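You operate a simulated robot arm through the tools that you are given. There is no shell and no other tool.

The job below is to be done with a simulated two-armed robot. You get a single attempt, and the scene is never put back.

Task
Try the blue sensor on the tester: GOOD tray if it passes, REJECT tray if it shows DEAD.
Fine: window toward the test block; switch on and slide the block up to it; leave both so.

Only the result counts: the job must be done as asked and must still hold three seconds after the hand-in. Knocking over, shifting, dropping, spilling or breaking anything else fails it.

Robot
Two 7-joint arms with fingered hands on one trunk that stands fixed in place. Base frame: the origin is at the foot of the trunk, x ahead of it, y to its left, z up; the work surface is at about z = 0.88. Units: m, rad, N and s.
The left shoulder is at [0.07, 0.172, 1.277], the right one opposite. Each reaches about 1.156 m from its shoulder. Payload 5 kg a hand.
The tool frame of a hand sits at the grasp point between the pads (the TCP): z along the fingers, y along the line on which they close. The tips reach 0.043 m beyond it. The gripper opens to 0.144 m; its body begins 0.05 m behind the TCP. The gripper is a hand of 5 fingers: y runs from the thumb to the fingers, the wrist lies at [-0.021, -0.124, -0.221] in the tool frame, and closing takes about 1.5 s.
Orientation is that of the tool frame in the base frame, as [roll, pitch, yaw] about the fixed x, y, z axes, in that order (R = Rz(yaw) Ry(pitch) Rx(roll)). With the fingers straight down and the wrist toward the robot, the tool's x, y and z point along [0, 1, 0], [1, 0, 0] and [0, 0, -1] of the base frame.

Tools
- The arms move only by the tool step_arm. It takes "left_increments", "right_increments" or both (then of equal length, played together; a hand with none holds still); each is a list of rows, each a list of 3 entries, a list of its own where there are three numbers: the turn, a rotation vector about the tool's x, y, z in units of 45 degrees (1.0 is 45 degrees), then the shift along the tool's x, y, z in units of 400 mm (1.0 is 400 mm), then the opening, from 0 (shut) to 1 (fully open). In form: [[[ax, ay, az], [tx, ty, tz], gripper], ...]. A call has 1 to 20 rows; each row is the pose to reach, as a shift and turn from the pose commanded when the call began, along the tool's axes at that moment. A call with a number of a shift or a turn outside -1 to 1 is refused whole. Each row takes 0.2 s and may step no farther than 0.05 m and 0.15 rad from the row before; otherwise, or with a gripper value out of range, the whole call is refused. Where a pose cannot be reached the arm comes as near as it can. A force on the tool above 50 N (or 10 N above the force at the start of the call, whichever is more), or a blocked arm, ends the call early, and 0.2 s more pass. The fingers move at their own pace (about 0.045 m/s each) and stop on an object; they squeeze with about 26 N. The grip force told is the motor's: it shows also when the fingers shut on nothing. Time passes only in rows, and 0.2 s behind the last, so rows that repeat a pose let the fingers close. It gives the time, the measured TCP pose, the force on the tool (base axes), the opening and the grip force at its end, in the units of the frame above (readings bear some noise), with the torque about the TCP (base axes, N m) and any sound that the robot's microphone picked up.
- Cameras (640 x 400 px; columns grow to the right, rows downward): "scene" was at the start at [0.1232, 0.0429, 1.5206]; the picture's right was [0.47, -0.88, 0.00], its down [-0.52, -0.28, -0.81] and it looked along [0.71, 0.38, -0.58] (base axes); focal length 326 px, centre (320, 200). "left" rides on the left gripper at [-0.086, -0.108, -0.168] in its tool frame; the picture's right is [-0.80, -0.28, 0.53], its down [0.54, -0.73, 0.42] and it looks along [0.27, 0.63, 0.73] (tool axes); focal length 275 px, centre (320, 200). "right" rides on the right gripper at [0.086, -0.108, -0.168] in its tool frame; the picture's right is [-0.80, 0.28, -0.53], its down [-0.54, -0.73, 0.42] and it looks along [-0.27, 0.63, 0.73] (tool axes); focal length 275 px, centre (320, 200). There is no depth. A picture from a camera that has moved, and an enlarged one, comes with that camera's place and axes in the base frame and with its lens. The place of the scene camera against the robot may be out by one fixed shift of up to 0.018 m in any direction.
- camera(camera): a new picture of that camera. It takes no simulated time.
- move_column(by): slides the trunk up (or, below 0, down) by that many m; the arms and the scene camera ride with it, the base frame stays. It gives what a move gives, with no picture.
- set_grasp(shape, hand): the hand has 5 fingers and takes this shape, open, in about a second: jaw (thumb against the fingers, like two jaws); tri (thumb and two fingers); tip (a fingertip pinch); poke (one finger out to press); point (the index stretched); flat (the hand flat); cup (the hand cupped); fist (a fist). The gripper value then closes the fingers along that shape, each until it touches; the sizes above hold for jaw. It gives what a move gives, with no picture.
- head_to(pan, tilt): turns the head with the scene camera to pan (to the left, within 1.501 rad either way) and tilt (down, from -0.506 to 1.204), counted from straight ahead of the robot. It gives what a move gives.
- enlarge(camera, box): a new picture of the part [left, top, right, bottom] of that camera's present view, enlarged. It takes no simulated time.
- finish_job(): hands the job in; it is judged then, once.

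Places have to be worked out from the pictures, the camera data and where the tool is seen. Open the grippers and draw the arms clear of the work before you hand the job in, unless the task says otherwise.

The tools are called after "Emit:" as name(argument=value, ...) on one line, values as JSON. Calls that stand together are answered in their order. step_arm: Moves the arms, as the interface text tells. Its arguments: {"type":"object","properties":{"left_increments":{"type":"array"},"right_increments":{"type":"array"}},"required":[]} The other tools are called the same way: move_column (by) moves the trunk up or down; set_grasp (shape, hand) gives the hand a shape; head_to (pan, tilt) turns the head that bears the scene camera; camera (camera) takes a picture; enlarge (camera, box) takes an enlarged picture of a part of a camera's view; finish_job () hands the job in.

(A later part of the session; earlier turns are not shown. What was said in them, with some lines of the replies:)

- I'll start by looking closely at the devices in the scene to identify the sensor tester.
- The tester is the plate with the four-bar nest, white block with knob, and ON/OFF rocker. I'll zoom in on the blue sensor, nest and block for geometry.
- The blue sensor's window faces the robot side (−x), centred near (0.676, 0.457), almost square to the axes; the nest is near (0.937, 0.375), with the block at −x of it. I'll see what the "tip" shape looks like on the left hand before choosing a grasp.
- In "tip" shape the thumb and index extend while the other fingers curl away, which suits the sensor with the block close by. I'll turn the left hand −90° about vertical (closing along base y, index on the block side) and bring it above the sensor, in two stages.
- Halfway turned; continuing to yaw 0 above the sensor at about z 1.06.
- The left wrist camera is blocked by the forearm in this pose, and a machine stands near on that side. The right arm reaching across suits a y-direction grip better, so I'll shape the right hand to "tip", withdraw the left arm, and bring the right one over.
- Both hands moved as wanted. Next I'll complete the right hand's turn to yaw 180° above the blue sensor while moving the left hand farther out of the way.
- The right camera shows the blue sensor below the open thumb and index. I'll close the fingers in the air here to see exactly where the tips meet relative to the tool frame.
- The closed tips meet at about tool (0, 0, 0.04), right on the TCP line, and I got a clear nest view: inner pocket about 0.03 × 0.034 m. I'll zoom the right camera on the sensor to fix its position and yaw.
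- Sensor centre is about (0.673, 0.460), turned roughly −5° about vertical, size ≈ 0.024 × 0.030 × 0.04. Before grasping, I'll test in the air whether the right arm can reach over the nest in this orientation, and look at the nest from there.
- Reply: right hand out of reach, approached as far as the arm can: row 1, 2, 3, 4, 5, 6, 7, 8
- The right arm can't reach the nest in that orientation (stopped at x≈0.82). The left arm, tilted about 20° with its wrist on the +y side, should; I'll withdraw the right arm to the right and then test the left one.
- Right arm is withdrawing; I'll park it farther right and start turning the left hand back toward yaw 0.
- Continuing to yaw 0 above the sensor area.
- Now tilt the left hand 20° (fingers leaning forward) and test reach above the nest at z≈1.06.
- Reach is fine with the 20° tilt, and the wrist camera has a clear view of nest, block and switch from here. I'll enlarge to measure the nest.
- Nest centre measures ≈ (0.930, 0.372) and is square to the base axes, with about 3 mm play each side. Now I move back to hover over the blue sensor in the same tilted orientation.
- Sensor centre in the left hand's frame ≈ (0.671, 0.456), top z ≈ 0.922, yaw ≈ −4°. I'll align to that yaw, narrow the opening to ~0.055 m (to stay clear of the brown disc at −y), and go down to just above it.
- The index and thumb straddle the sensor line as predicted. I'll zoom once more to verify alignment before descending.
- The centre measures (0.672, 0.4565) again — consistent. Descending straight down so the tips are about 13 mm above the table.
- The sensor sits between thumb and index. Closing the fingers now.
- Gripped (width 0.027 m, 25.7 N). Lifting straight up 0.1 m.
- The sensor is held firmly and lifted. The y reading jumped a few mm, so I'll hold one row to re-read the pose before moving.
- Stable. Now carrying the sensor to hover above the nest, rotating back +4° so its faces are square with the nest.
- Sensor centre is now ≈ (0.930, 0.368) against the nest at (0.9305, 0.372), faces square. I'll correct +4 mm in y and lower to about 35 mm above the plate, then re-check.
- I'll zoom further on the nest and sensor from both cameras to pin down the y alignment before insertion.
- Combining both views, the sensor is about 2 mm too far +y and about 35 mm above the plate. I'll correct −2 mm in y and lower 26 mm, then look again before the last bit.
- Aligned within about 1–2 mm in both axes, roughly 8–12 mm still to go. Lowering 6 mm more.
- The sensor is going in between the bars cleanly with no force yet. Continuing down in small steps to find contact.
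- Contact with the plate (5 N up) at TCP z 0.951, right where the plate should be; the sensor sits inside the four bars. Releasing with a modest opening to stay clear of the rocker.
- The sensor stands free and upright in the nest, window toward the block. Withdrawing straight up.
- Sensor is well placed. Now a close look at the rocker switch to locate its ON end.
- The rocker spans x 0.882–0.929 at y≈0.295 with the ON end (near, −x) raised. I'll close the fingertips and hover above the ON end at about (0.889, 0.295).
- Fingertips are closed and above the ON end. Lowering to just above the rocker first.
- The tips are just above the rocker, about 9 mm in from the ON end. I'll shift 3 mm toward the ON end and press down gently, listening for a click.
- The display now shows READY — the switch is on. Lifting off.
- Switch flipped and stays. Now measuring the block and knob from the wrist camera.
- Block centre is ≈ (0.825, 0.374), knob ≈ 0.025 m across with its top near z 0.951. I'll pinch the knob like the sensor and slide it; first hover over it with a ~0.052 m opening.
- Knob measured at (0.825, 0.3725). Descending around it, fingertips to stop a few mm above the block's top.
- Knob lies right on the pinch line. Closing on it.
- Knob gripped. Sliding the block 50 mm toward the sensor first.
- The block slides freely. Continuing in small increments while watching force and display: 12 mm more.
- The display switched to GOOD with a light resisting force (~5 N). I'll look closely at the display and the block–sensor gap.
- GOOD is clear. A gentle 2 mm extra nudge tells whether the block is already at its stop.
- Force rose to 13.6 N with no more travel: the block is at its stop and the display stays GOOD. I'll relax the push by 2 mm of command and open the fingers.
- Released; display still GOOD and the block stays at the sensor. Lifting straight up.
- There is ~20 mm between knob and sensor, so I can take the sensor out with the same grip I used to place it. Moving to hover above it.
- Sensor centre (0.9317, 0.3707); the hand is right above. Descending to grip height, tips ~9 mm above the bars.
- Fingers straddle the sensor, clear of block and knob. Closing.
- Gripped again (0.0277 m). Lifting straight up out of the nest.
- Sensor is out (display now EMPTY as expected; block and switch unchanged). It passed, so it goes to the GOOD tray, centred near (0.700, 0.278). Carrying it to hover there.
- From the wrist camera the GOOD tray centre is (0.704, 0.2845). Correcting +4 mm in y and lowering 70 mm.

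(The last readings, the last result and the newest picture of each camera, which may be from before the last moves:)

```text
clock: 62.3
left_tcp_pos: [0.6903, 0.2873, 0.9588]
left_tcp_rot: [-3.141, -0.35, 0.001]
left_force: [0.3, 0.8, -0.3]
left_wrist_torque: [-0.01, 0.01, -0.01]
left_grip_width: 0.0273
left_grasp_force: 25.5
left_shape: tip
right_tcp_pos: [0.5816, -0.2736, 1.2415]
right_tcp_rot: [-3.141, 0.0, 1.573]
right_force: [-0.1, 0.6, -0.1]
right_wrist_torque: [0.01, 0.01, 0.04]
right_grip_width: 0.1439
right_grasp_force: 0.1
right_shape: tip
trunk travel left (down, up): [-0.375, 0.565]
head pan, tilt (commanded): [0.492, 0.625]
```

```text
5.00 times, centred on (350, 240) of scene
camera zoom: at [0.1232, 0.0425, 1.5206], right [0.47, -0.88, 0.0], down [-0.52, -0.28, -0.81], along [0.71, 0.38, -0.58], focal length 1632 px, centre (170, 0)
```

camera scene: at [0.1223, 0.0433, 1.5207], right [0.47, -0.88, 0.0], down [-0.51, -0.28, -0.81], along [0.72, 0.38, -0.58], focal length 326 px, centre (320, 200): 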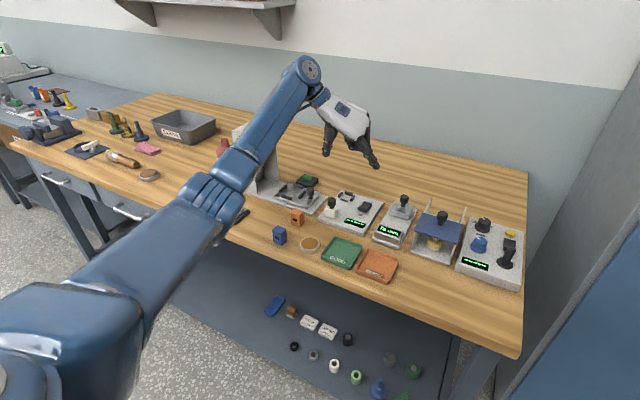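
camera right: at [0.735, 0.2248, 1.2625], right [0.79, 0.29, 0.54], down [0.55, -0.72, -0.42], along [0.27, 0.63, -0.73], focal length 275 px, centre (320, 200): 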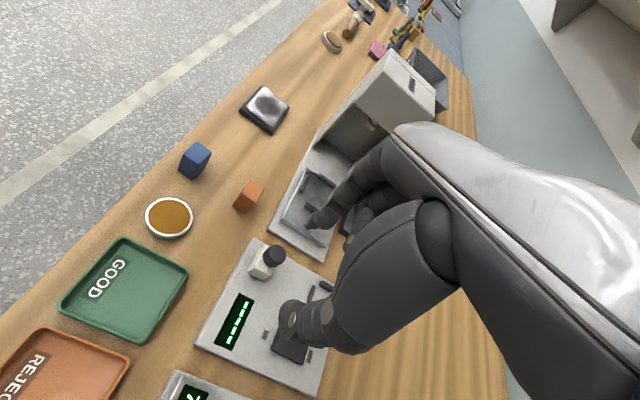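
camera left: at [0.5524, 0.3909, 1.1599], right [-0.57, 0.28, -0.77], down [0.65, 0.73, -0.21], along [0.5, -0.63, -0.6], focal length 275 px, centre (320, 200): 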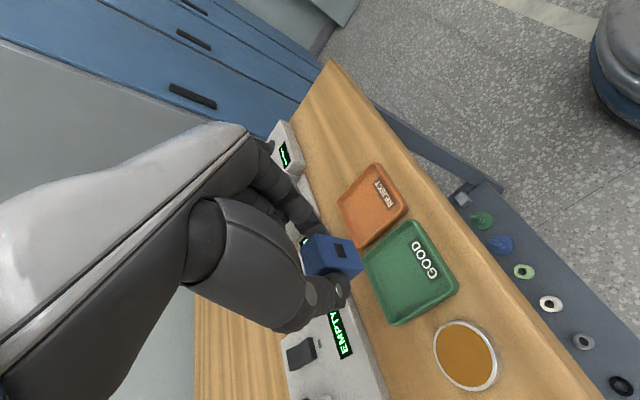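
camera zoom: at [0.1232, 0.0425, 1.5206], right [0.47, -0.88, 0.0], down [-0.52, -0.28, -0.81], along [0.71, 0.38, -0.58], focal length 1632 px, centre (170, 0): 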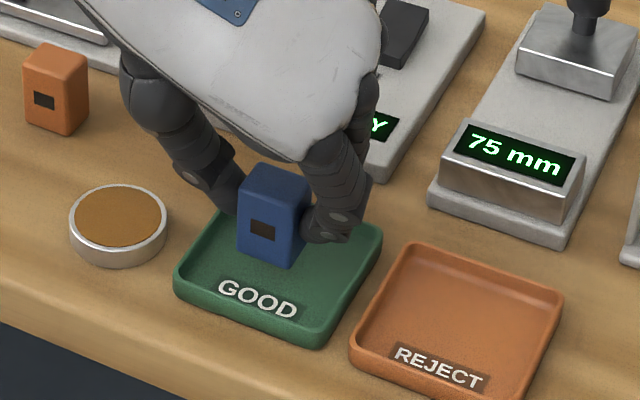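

The sensor is over the middle of the GOOD tray with ~20 mm to go. Lowering 15 mm, then easing down to contact.

Emit:
step_arm(left_increments=[[[0, 0, 0], [-0.0043, 0, 0.0118], 0], [[0, 0, 0], [-0.0086, 0, 0.0235], 0], [[0, 0, 0], [-0.0128, 0, 0.0353], 0], [[0, 0, 0], [-0.0128, 0, 0.0353], 0]])

Emit:
enlarge(camera="scene", box=[310, 210, 380, 270])

```text
clock: 63.3
left_tcp_pos: [0.6903, 0.2862, 0.9451]
left_tcp_rot: [-3.142, -0.349, 0.001]
left_force: [0.1, -0.4, 0.1]
left_wrist_torque: [-0.01, 0.01, 0.0]
left_grip_width: 0.0274
left_grasp_force: 26.8
left_shape: tip
right_tcp_pos: [0.5806, -0.2744, 1.2416]
right_tcp_rot: [3.141, 0.0, 1.573]
right_force: [-0.4, 0.3, -0.1]
right_wrist_torque: [0.0, 0.0, -0.03]
right_grip_width: 0.1438
right_grasp_force: 0.0
right_shape: tip
trunk travel left (down, up): [-0.375, 0.565]
head pan, tilt (commanded): [0.492, 0.625]
```

```text
6.67 times, centred on (345, 240) of scene
camera zoom: at [0.1232, 0.0426, 1.5206], right [0.47, -0.88, 0.0], down [-0.52, -0.28, -0.81], along [0.71, 0.38, -0.58], focal length 2176 px, centre (153, -67)
```

zoom: 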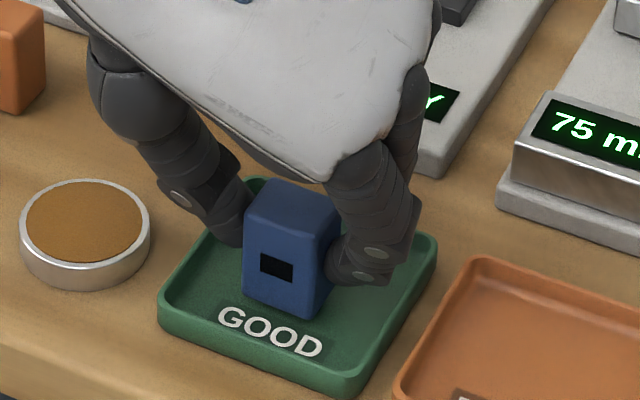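

Emit:
step_arm(left_increments=[[[0, 0, 0], [-0.0011, 0, 0.0031], 0], [[0, 0, 0], [-0.0023, 0, 0.0063], 0], [[0, 0, 0], [-0.0034, 0, 0.0094], 0], [[0, 0, 0], [-0.0034, 0, 0.0094], 0]])

Emit:
enlarge(camera="scene", box=[310, 210, 380, 270])

Emit:
enlarge(camera="left", box=[270, 190, 430, 320])

```text
clock: 64.3
left_tcp_pos: [0.6915, 0.2855, 0.9422]
left_tcp_rot: [3.141, -0.349, 0.0]
left_force: [-0.3, 0.7, -0.1]
left_wrist_torque: [0.0, -0.03, 0.0]
left_grip_width: 0.0275
left_grasp_force: 26.0
left_shape: tip
right_tcp_pos: [0.5813, -0.274, 1.2411]
right_tcp_rot: [-3.141, -0.001, 1.574]
right_force: [0.6, -0.4, -0.1]
right_wrist_torque: [0.03, -0.01, -0.03]
right_grip_width: 0.1438
right_grasp_force: 0.1
right_shape: tip
trunk travel left (down, up): [-0.375, 0.565]
head pan, tilt (commanded): [0.492, 0.625]
```

```text
6.67 times, centred on (345, 240) of scene
camera zoom: at [0.1232, 0.0427, 1.5206], right [0.47, -0.88, 0.0], down [-0.52, -0.28, -0.81], along [0.71, 0.38, -0.58], focal length 2176 px, centre (153, -67)
```

zoom: 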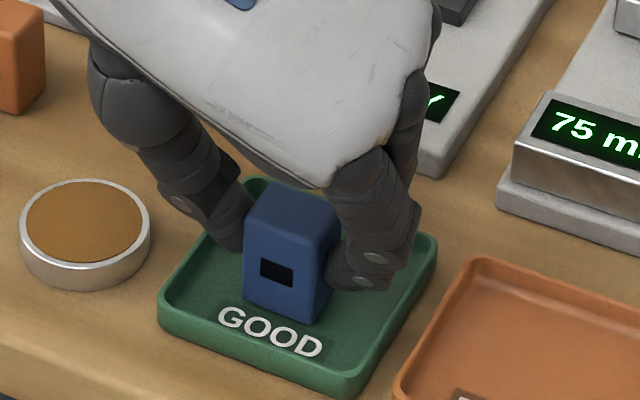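

```text
3.08 times, centred on (350, 255) of left
camera zoom: at [0.5524, 0.3935, 1.0688], right [-0.57, 0.28, -0.77], down [0.65, 0.73, -0.21], along [0.5, -0.63, -0.6], focal length 847 px, centre (228, 31)
```

zoom: 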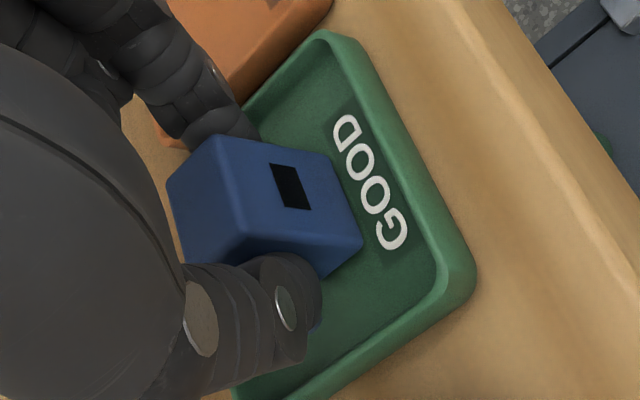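

No contact yet; easing down another 4 mm.

Emit:
step_arm(left_increments=[[[0, 0, 0], [-0.0009, 0, 0.0024], 0], [[0, 0, 0], [-0.0017, 0, 0.0047], 0], [[0, 0, 0], [-0.0026, 0, 0.0071], 0], [[0, 0, 0], [-0.0034, 0, 0.0094], 0], [[0, 0, 0], [-0.0034, 0, 0.0094], 0]])

```text
clock: 65.5
left_tcp_pos: [0.6894, 0.2874, 0.9384]
left_tcp_rot: [3.14, -0.351, 0.003]
left_force: [-1.4, 2.7, 13.2]
left_wrist_torque: [0.11, -0.1, 0.04]
left_grip_width: 0.0277
left_grasp_force: 25.9
left_shape: tip
right_tcp_pos: [0.581, -0.2756, 1.241]
right_tcp_rot: [-3.141, -0.001, 1.573]
right_force: [0.1, -0.2, 0.1]
right_wrist_torque: [0.01, 0.0, -0.01]
right_grip_width: 0.1438
right_grasp_force: 0.0
right_shape: tip
trunk travel left (down, up): [-0.375, 0.565]
head pan, tilt (commanded): [0.492, 0.625]
```

Contact at 13 N — the sensor is on the tray floor. Relieving ~1.5 mm, then opening modestly.

Emit:
step_arm(left_increments=[[[0, 0, 0], [0.0013, 0, -0.0035], 0], [[0, 0, 0], [0.0013, 0, -0.0035], 0.21], [[0, 0, 0], [0.0013, 0, -0.0035], 0.25], [[0, 0, 0], [0.0013, 0, -0.0035], 0.29], [[0, 0, 0], [0.0013, 0, -0.0035], 0.29]])

Emit:
enlarge(camera="scene", box=[310, 210, 380, 270])

Emit:
enlarge(camera="left", box=[270, 190, 430, 320])

```text
clock: 66.7
left_tcp_pos: [0.6904, 0.2858, 0.9374]
left_tcp_rot: [3.142, -0.348, 0.0]
left_force: [-0.4, 0.3, 0.0]
left_wrist_torque: [-0.01, -0.01, -0.01]
left_grip_width: 0.0414
left_grasp_force: 0.1
left_shape: tip
right_tcp_pos: [0.5819, -0.2748, 1.2407]
right_tcp_rot: [-3.14, 0.002, 1.571]
right_force: [0.6, -0.6, -0.3]
right_wrist_torque: [-0.04, 0.02, -0.03]
right_grip_width: 0.144
right_grasp_force: 0.2
right_shape: tip
trunk travel left (down, up): [-0.375, 0.565]
head pan, tilt (commanded): [0.492, 0.625]
```

```text
6.67 times, centred on (345, 240) of scene
camera zoom: at [0.1234, 0.0426, 1.5205], right [0.47, -0.88, 0.0], down [-0.52, -0.28, -0.81], along [0.71, 0.38, -0.58], focal length 2176 px, centre (153, -67)
```

zoom: 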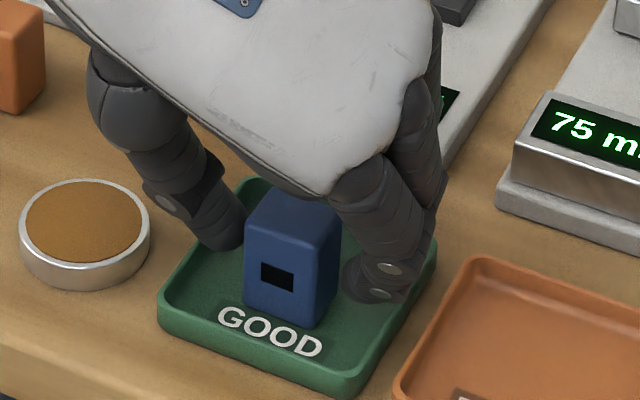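

```text
3.08 times, centred on (350, 255) of left
camera zoom: at [0.5528, 0.393, 1.0655], right [-0.57, 0.28, -0.77], down [0.65, 0.73, -0.21], along [0.5, -0.63, -0.6], focal length 847 px, centre (228, 31)
```

zoom: 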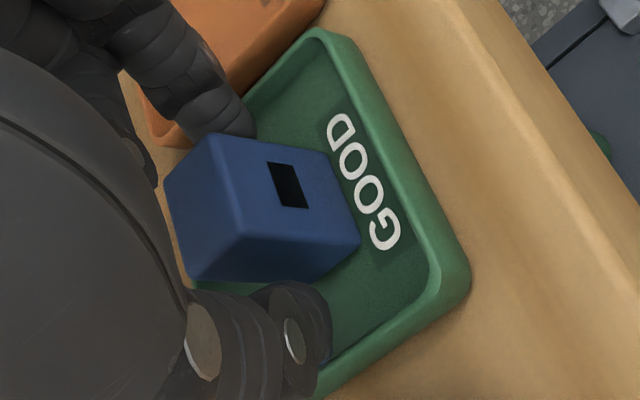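

The sensor stands free in the GOOD tray. Lifting the hand straight up.

Emit:
step_arm(left_increments=[[[0, 0, 0], [0.0043, 0, -0.0118], 0.29], [[0, 0, 0], [0.0128, 0, -0.0353], 0.29], [[0, 0, 0], [0.0257, 0, -0.0705], 0.29], [[0, 0, 0], [0.0428, 0, -0.1175], 0.29], [[0, 0, 0], [0.0642, 0, -0.1762], 0.29], [[0, 0, 0], [0.0877, 0, -0.241], 0.29], [[0, 0, 0], [0.1112, 0, -0.3054], 0.29]])

Emit:
camera(camera="scene")

Emit:
enlarge(camera="scene", box=[310, 170, 410, 290])

```text
clock: 68.3
left_tcp_pos: [0.6899, 0.2876, 1.0679]
left_tcp_rot: [-3.142, -0.347, -0.001]
left_force: [-0.1, -0.5, -0.8]
left_wrist_torque: [0.0, -0.03, 0.01]
left_grip_width: 0.041
left_grasp_force: 0.1
left_shape: tip
right_tcp_pos: [0.5818, -0.2744, 1.2417]
right_tcp_rot: [-3.141, 0.001, 1.572]
right_force: [-0.1, 0.0, 0.2]
right_wrist_torque: [0.03, -0.04, -0.02]
right_grip_width: 0.1437
right_grasp_force: 0.0
right_shape: tip
trunk travel left (down, up): [-0.375, 0.565]
head pan, tilt (commanded): [0.492, 0.625]
```

```text
taken
camera scene: at [0.1228, 0.0424, 1.5206], right [0.47, -0.88, 0.0], down [-0.52, -0.28, -0.81], along [0.71, 0.38, -0.58], focal length 326 px, centre (320, 200)
```

scene: 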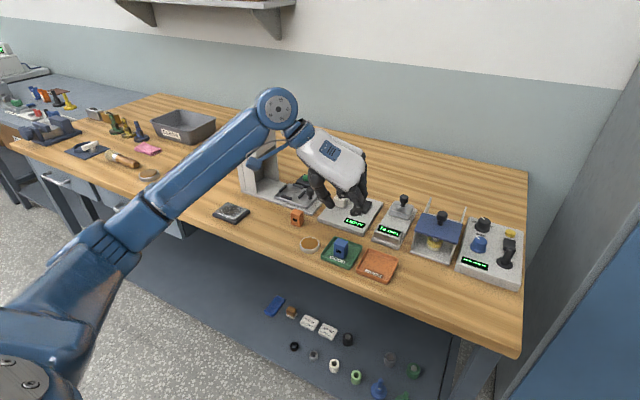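

```text
3.33 times, centred on (360, 230) of scene
camera zoom: at [0.1228, 0.0424, 1.5206], right [0.47, -0.88, 0.0], down [-0.52, -0.28, -0.81], along [0.71, 0.38, -0.58], focal length 1088 px, centre (187, 100)
```

zoom: 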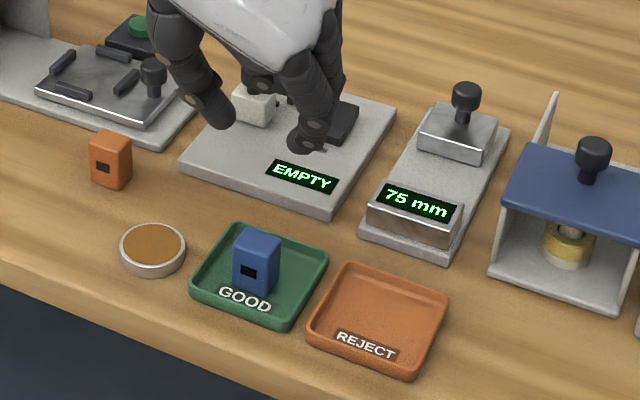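

Sensor is upright in the GOOD tray. Raising the left hand further, then drawing it clear to the left with the gripper open.

Emit:
step_arm(left_increments=[[[0, 0, 0], [0.0257, 0, -0.0705], 0.5], [[0, 0, 0], [0.0513, 0, -0.141], 0.7], [[0, 0, 0], [0.077, 0, -0.2115], 1], [[0, 0, 0], [0.1026, 0, -0.282], 1], [[0, 0, 0], [0.04, -0.06, -0.31], 1], [[0, 0, 0], [-0.03, -0.14, -0.335], 1], [[0, 0, 0], [-0.1, -0.22, -0.36], 1], [[0, 0, 0], [-0.15, -0.31, -0.385], 1], [[0, 0, 0], [-0.2, -0.4, -0.405], 1], [[0, 0, 0], [-0.23, -0.49, -0.42], 1], [[0, 0, 0], [-0.25, -0.58, -0.43], 1]])

Emit:
camera(camera="scene")

Emit:
enlarge(camera="scene", box=[310, 170, 410, 290])

```text
clock: 70.7
left_tcp_pos: [0.5347, 0.5228, 1.195]
left_tcp_rot: [3.14, -0.349, 0.0]
left_force: [0.8, 0.1, 0.3]
left_wrist_torque: [-0.09, 0.01, -0.04]
left_grip_width: 0.1439
left_grasp_force: 0.0
left_shape: tip
right_tcp_pos: [0.5814, -0.2736, 1.2417]
right_tcp_rot: [3.141, 0.002, 1.571]
right_force: [-0.6, 0.2, -0.4]
right_wrist_torque: [-0.03, 0.0, -0.02]
right_grip_width: 0.144
right_grasp_force: 0.0
right_shape: tip
trunk travel left (down, up): [-0.375, 0.565]
head pan, tilt (commanded): [0.492, 0.625]
```

```text
taken
camera scene: at [0.1231, 0.0443, 1.5206], right [0.47, -0.88, 0.0], down [-0.52, -0.28, -0.81], along [0.71, 0.38, -0.58], focal length 326 px, centre (320, 200)
```

scene: 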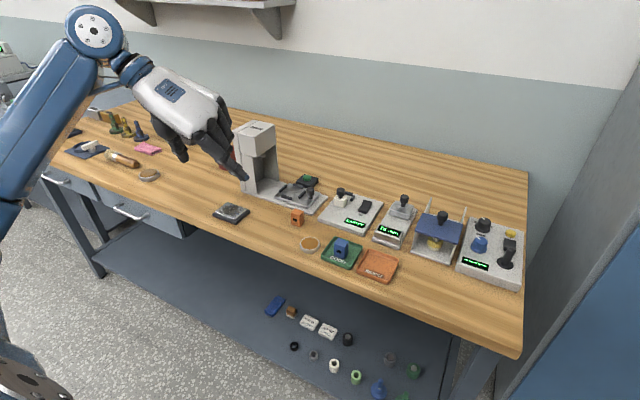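

```text
3.33 times, centred on (360, 230) of scene
camera zoom: at [0.1231, 0.0443, 1.5206], right [0.47, -0.88, 0.0], down [-0.52, -0.28, -0.81], along [0.71, 0.38, -0.58], focal length 1088 px, centre (187, 100)
```

zoom: 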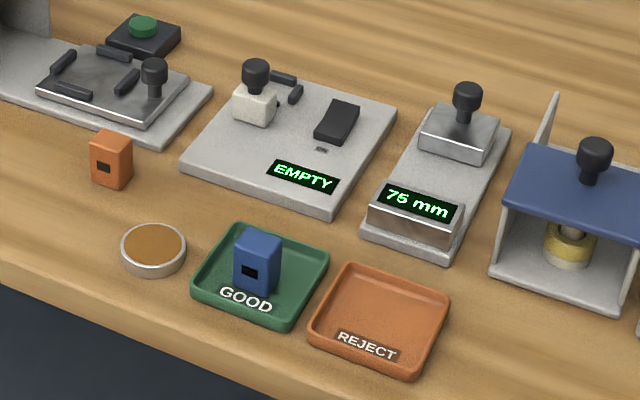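

All done: blue sensor in the GOOD tray, switch ON, block at the nest, both hands open and clear. A short hold to confirm nothing moves before handing in.

Emit:
step_arm(left_increments=[[[0, 0, 0], [0, 0, 0], 1], [[0, 0, 0], [0, 0, 0], 1], [[0, 0, 0], [0, 0, 0], 1], [[0, 0, 0], [0, 0, 0], 1], [[0, 0, 0], [0, 0, 0], 1]])

Emit:
enlarge(camera="scene", box=[310, 170, 410, 290])

```text
clock: 71.9
left_tcp_pos: [0.5358, 0.5212, 1.1959]
left_tcp_rot: [3.141, -0.349, 0.0]
left_force: [-0.4, -0.1, -0.1]
left_wrist_torque: [0.0, -0.03, -0.01]
left_grip_width: 0.144
left_grasp_force: 0.1
left_shape: tip
right_tcp_pos: [0.5819, -0.2734, 1.2414]
right_tcp_rot: [-3.14, 0.001, 1.573]
right_force: [-0.7, 1.1, -0.1]
right_wrist_torque: [0.01, -0.03, -0.03]
right_grip_width: 0.1439
right_grasp_force: 0.1
right_shape: tip
trunk travel left (down, up): [-0.375, 0.565]
head pan, tilt (commanded): [0.492, 0.625]
```

```text
3.33 times, centred on (360, 230) of scene
camera zoom: at [0.1231, 0.0428, 1.5206], right [0.47, -0.88, 0.0], down [-0.52, -0.28, -0.81], along [0.71, 0.38, -0.58], focal length 1088 px, centre (187, 100)
```

zoom: 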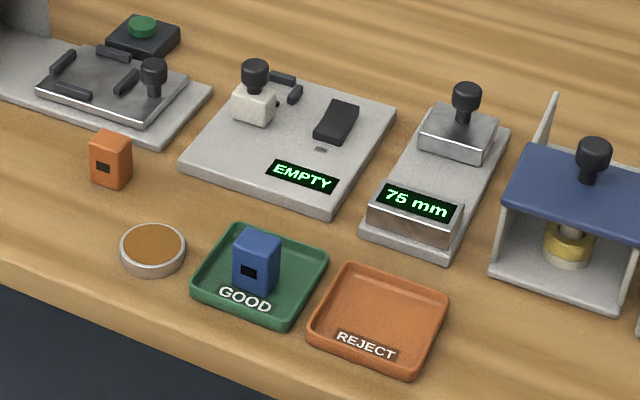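

Everything is stable and as asked; handing the job in.

Emit:
finish_job()

```text
The job is handed in.
```

The blue sensor passed: the tester showed GOOD, so I put it in the GOOD tray, where it stands upright.

- **Test:** I set the sensor in the nest with its window toward the test block. Then I switched the tester on (READY) and slid the block to its stop by the sensor, and the display changed to GOOD.
- **How things are left:** The switch is still on and the block is still slid up. The display reads EMPTY because the sensor is out of the nest.
- **Other objects:** In the last picture, nothing else on the bench looks moved. Both hands are open and clear of the work.

I watched for about a second after the last move and nothing shifted, then handed the job in. The hand-in was accepted without a verdict.
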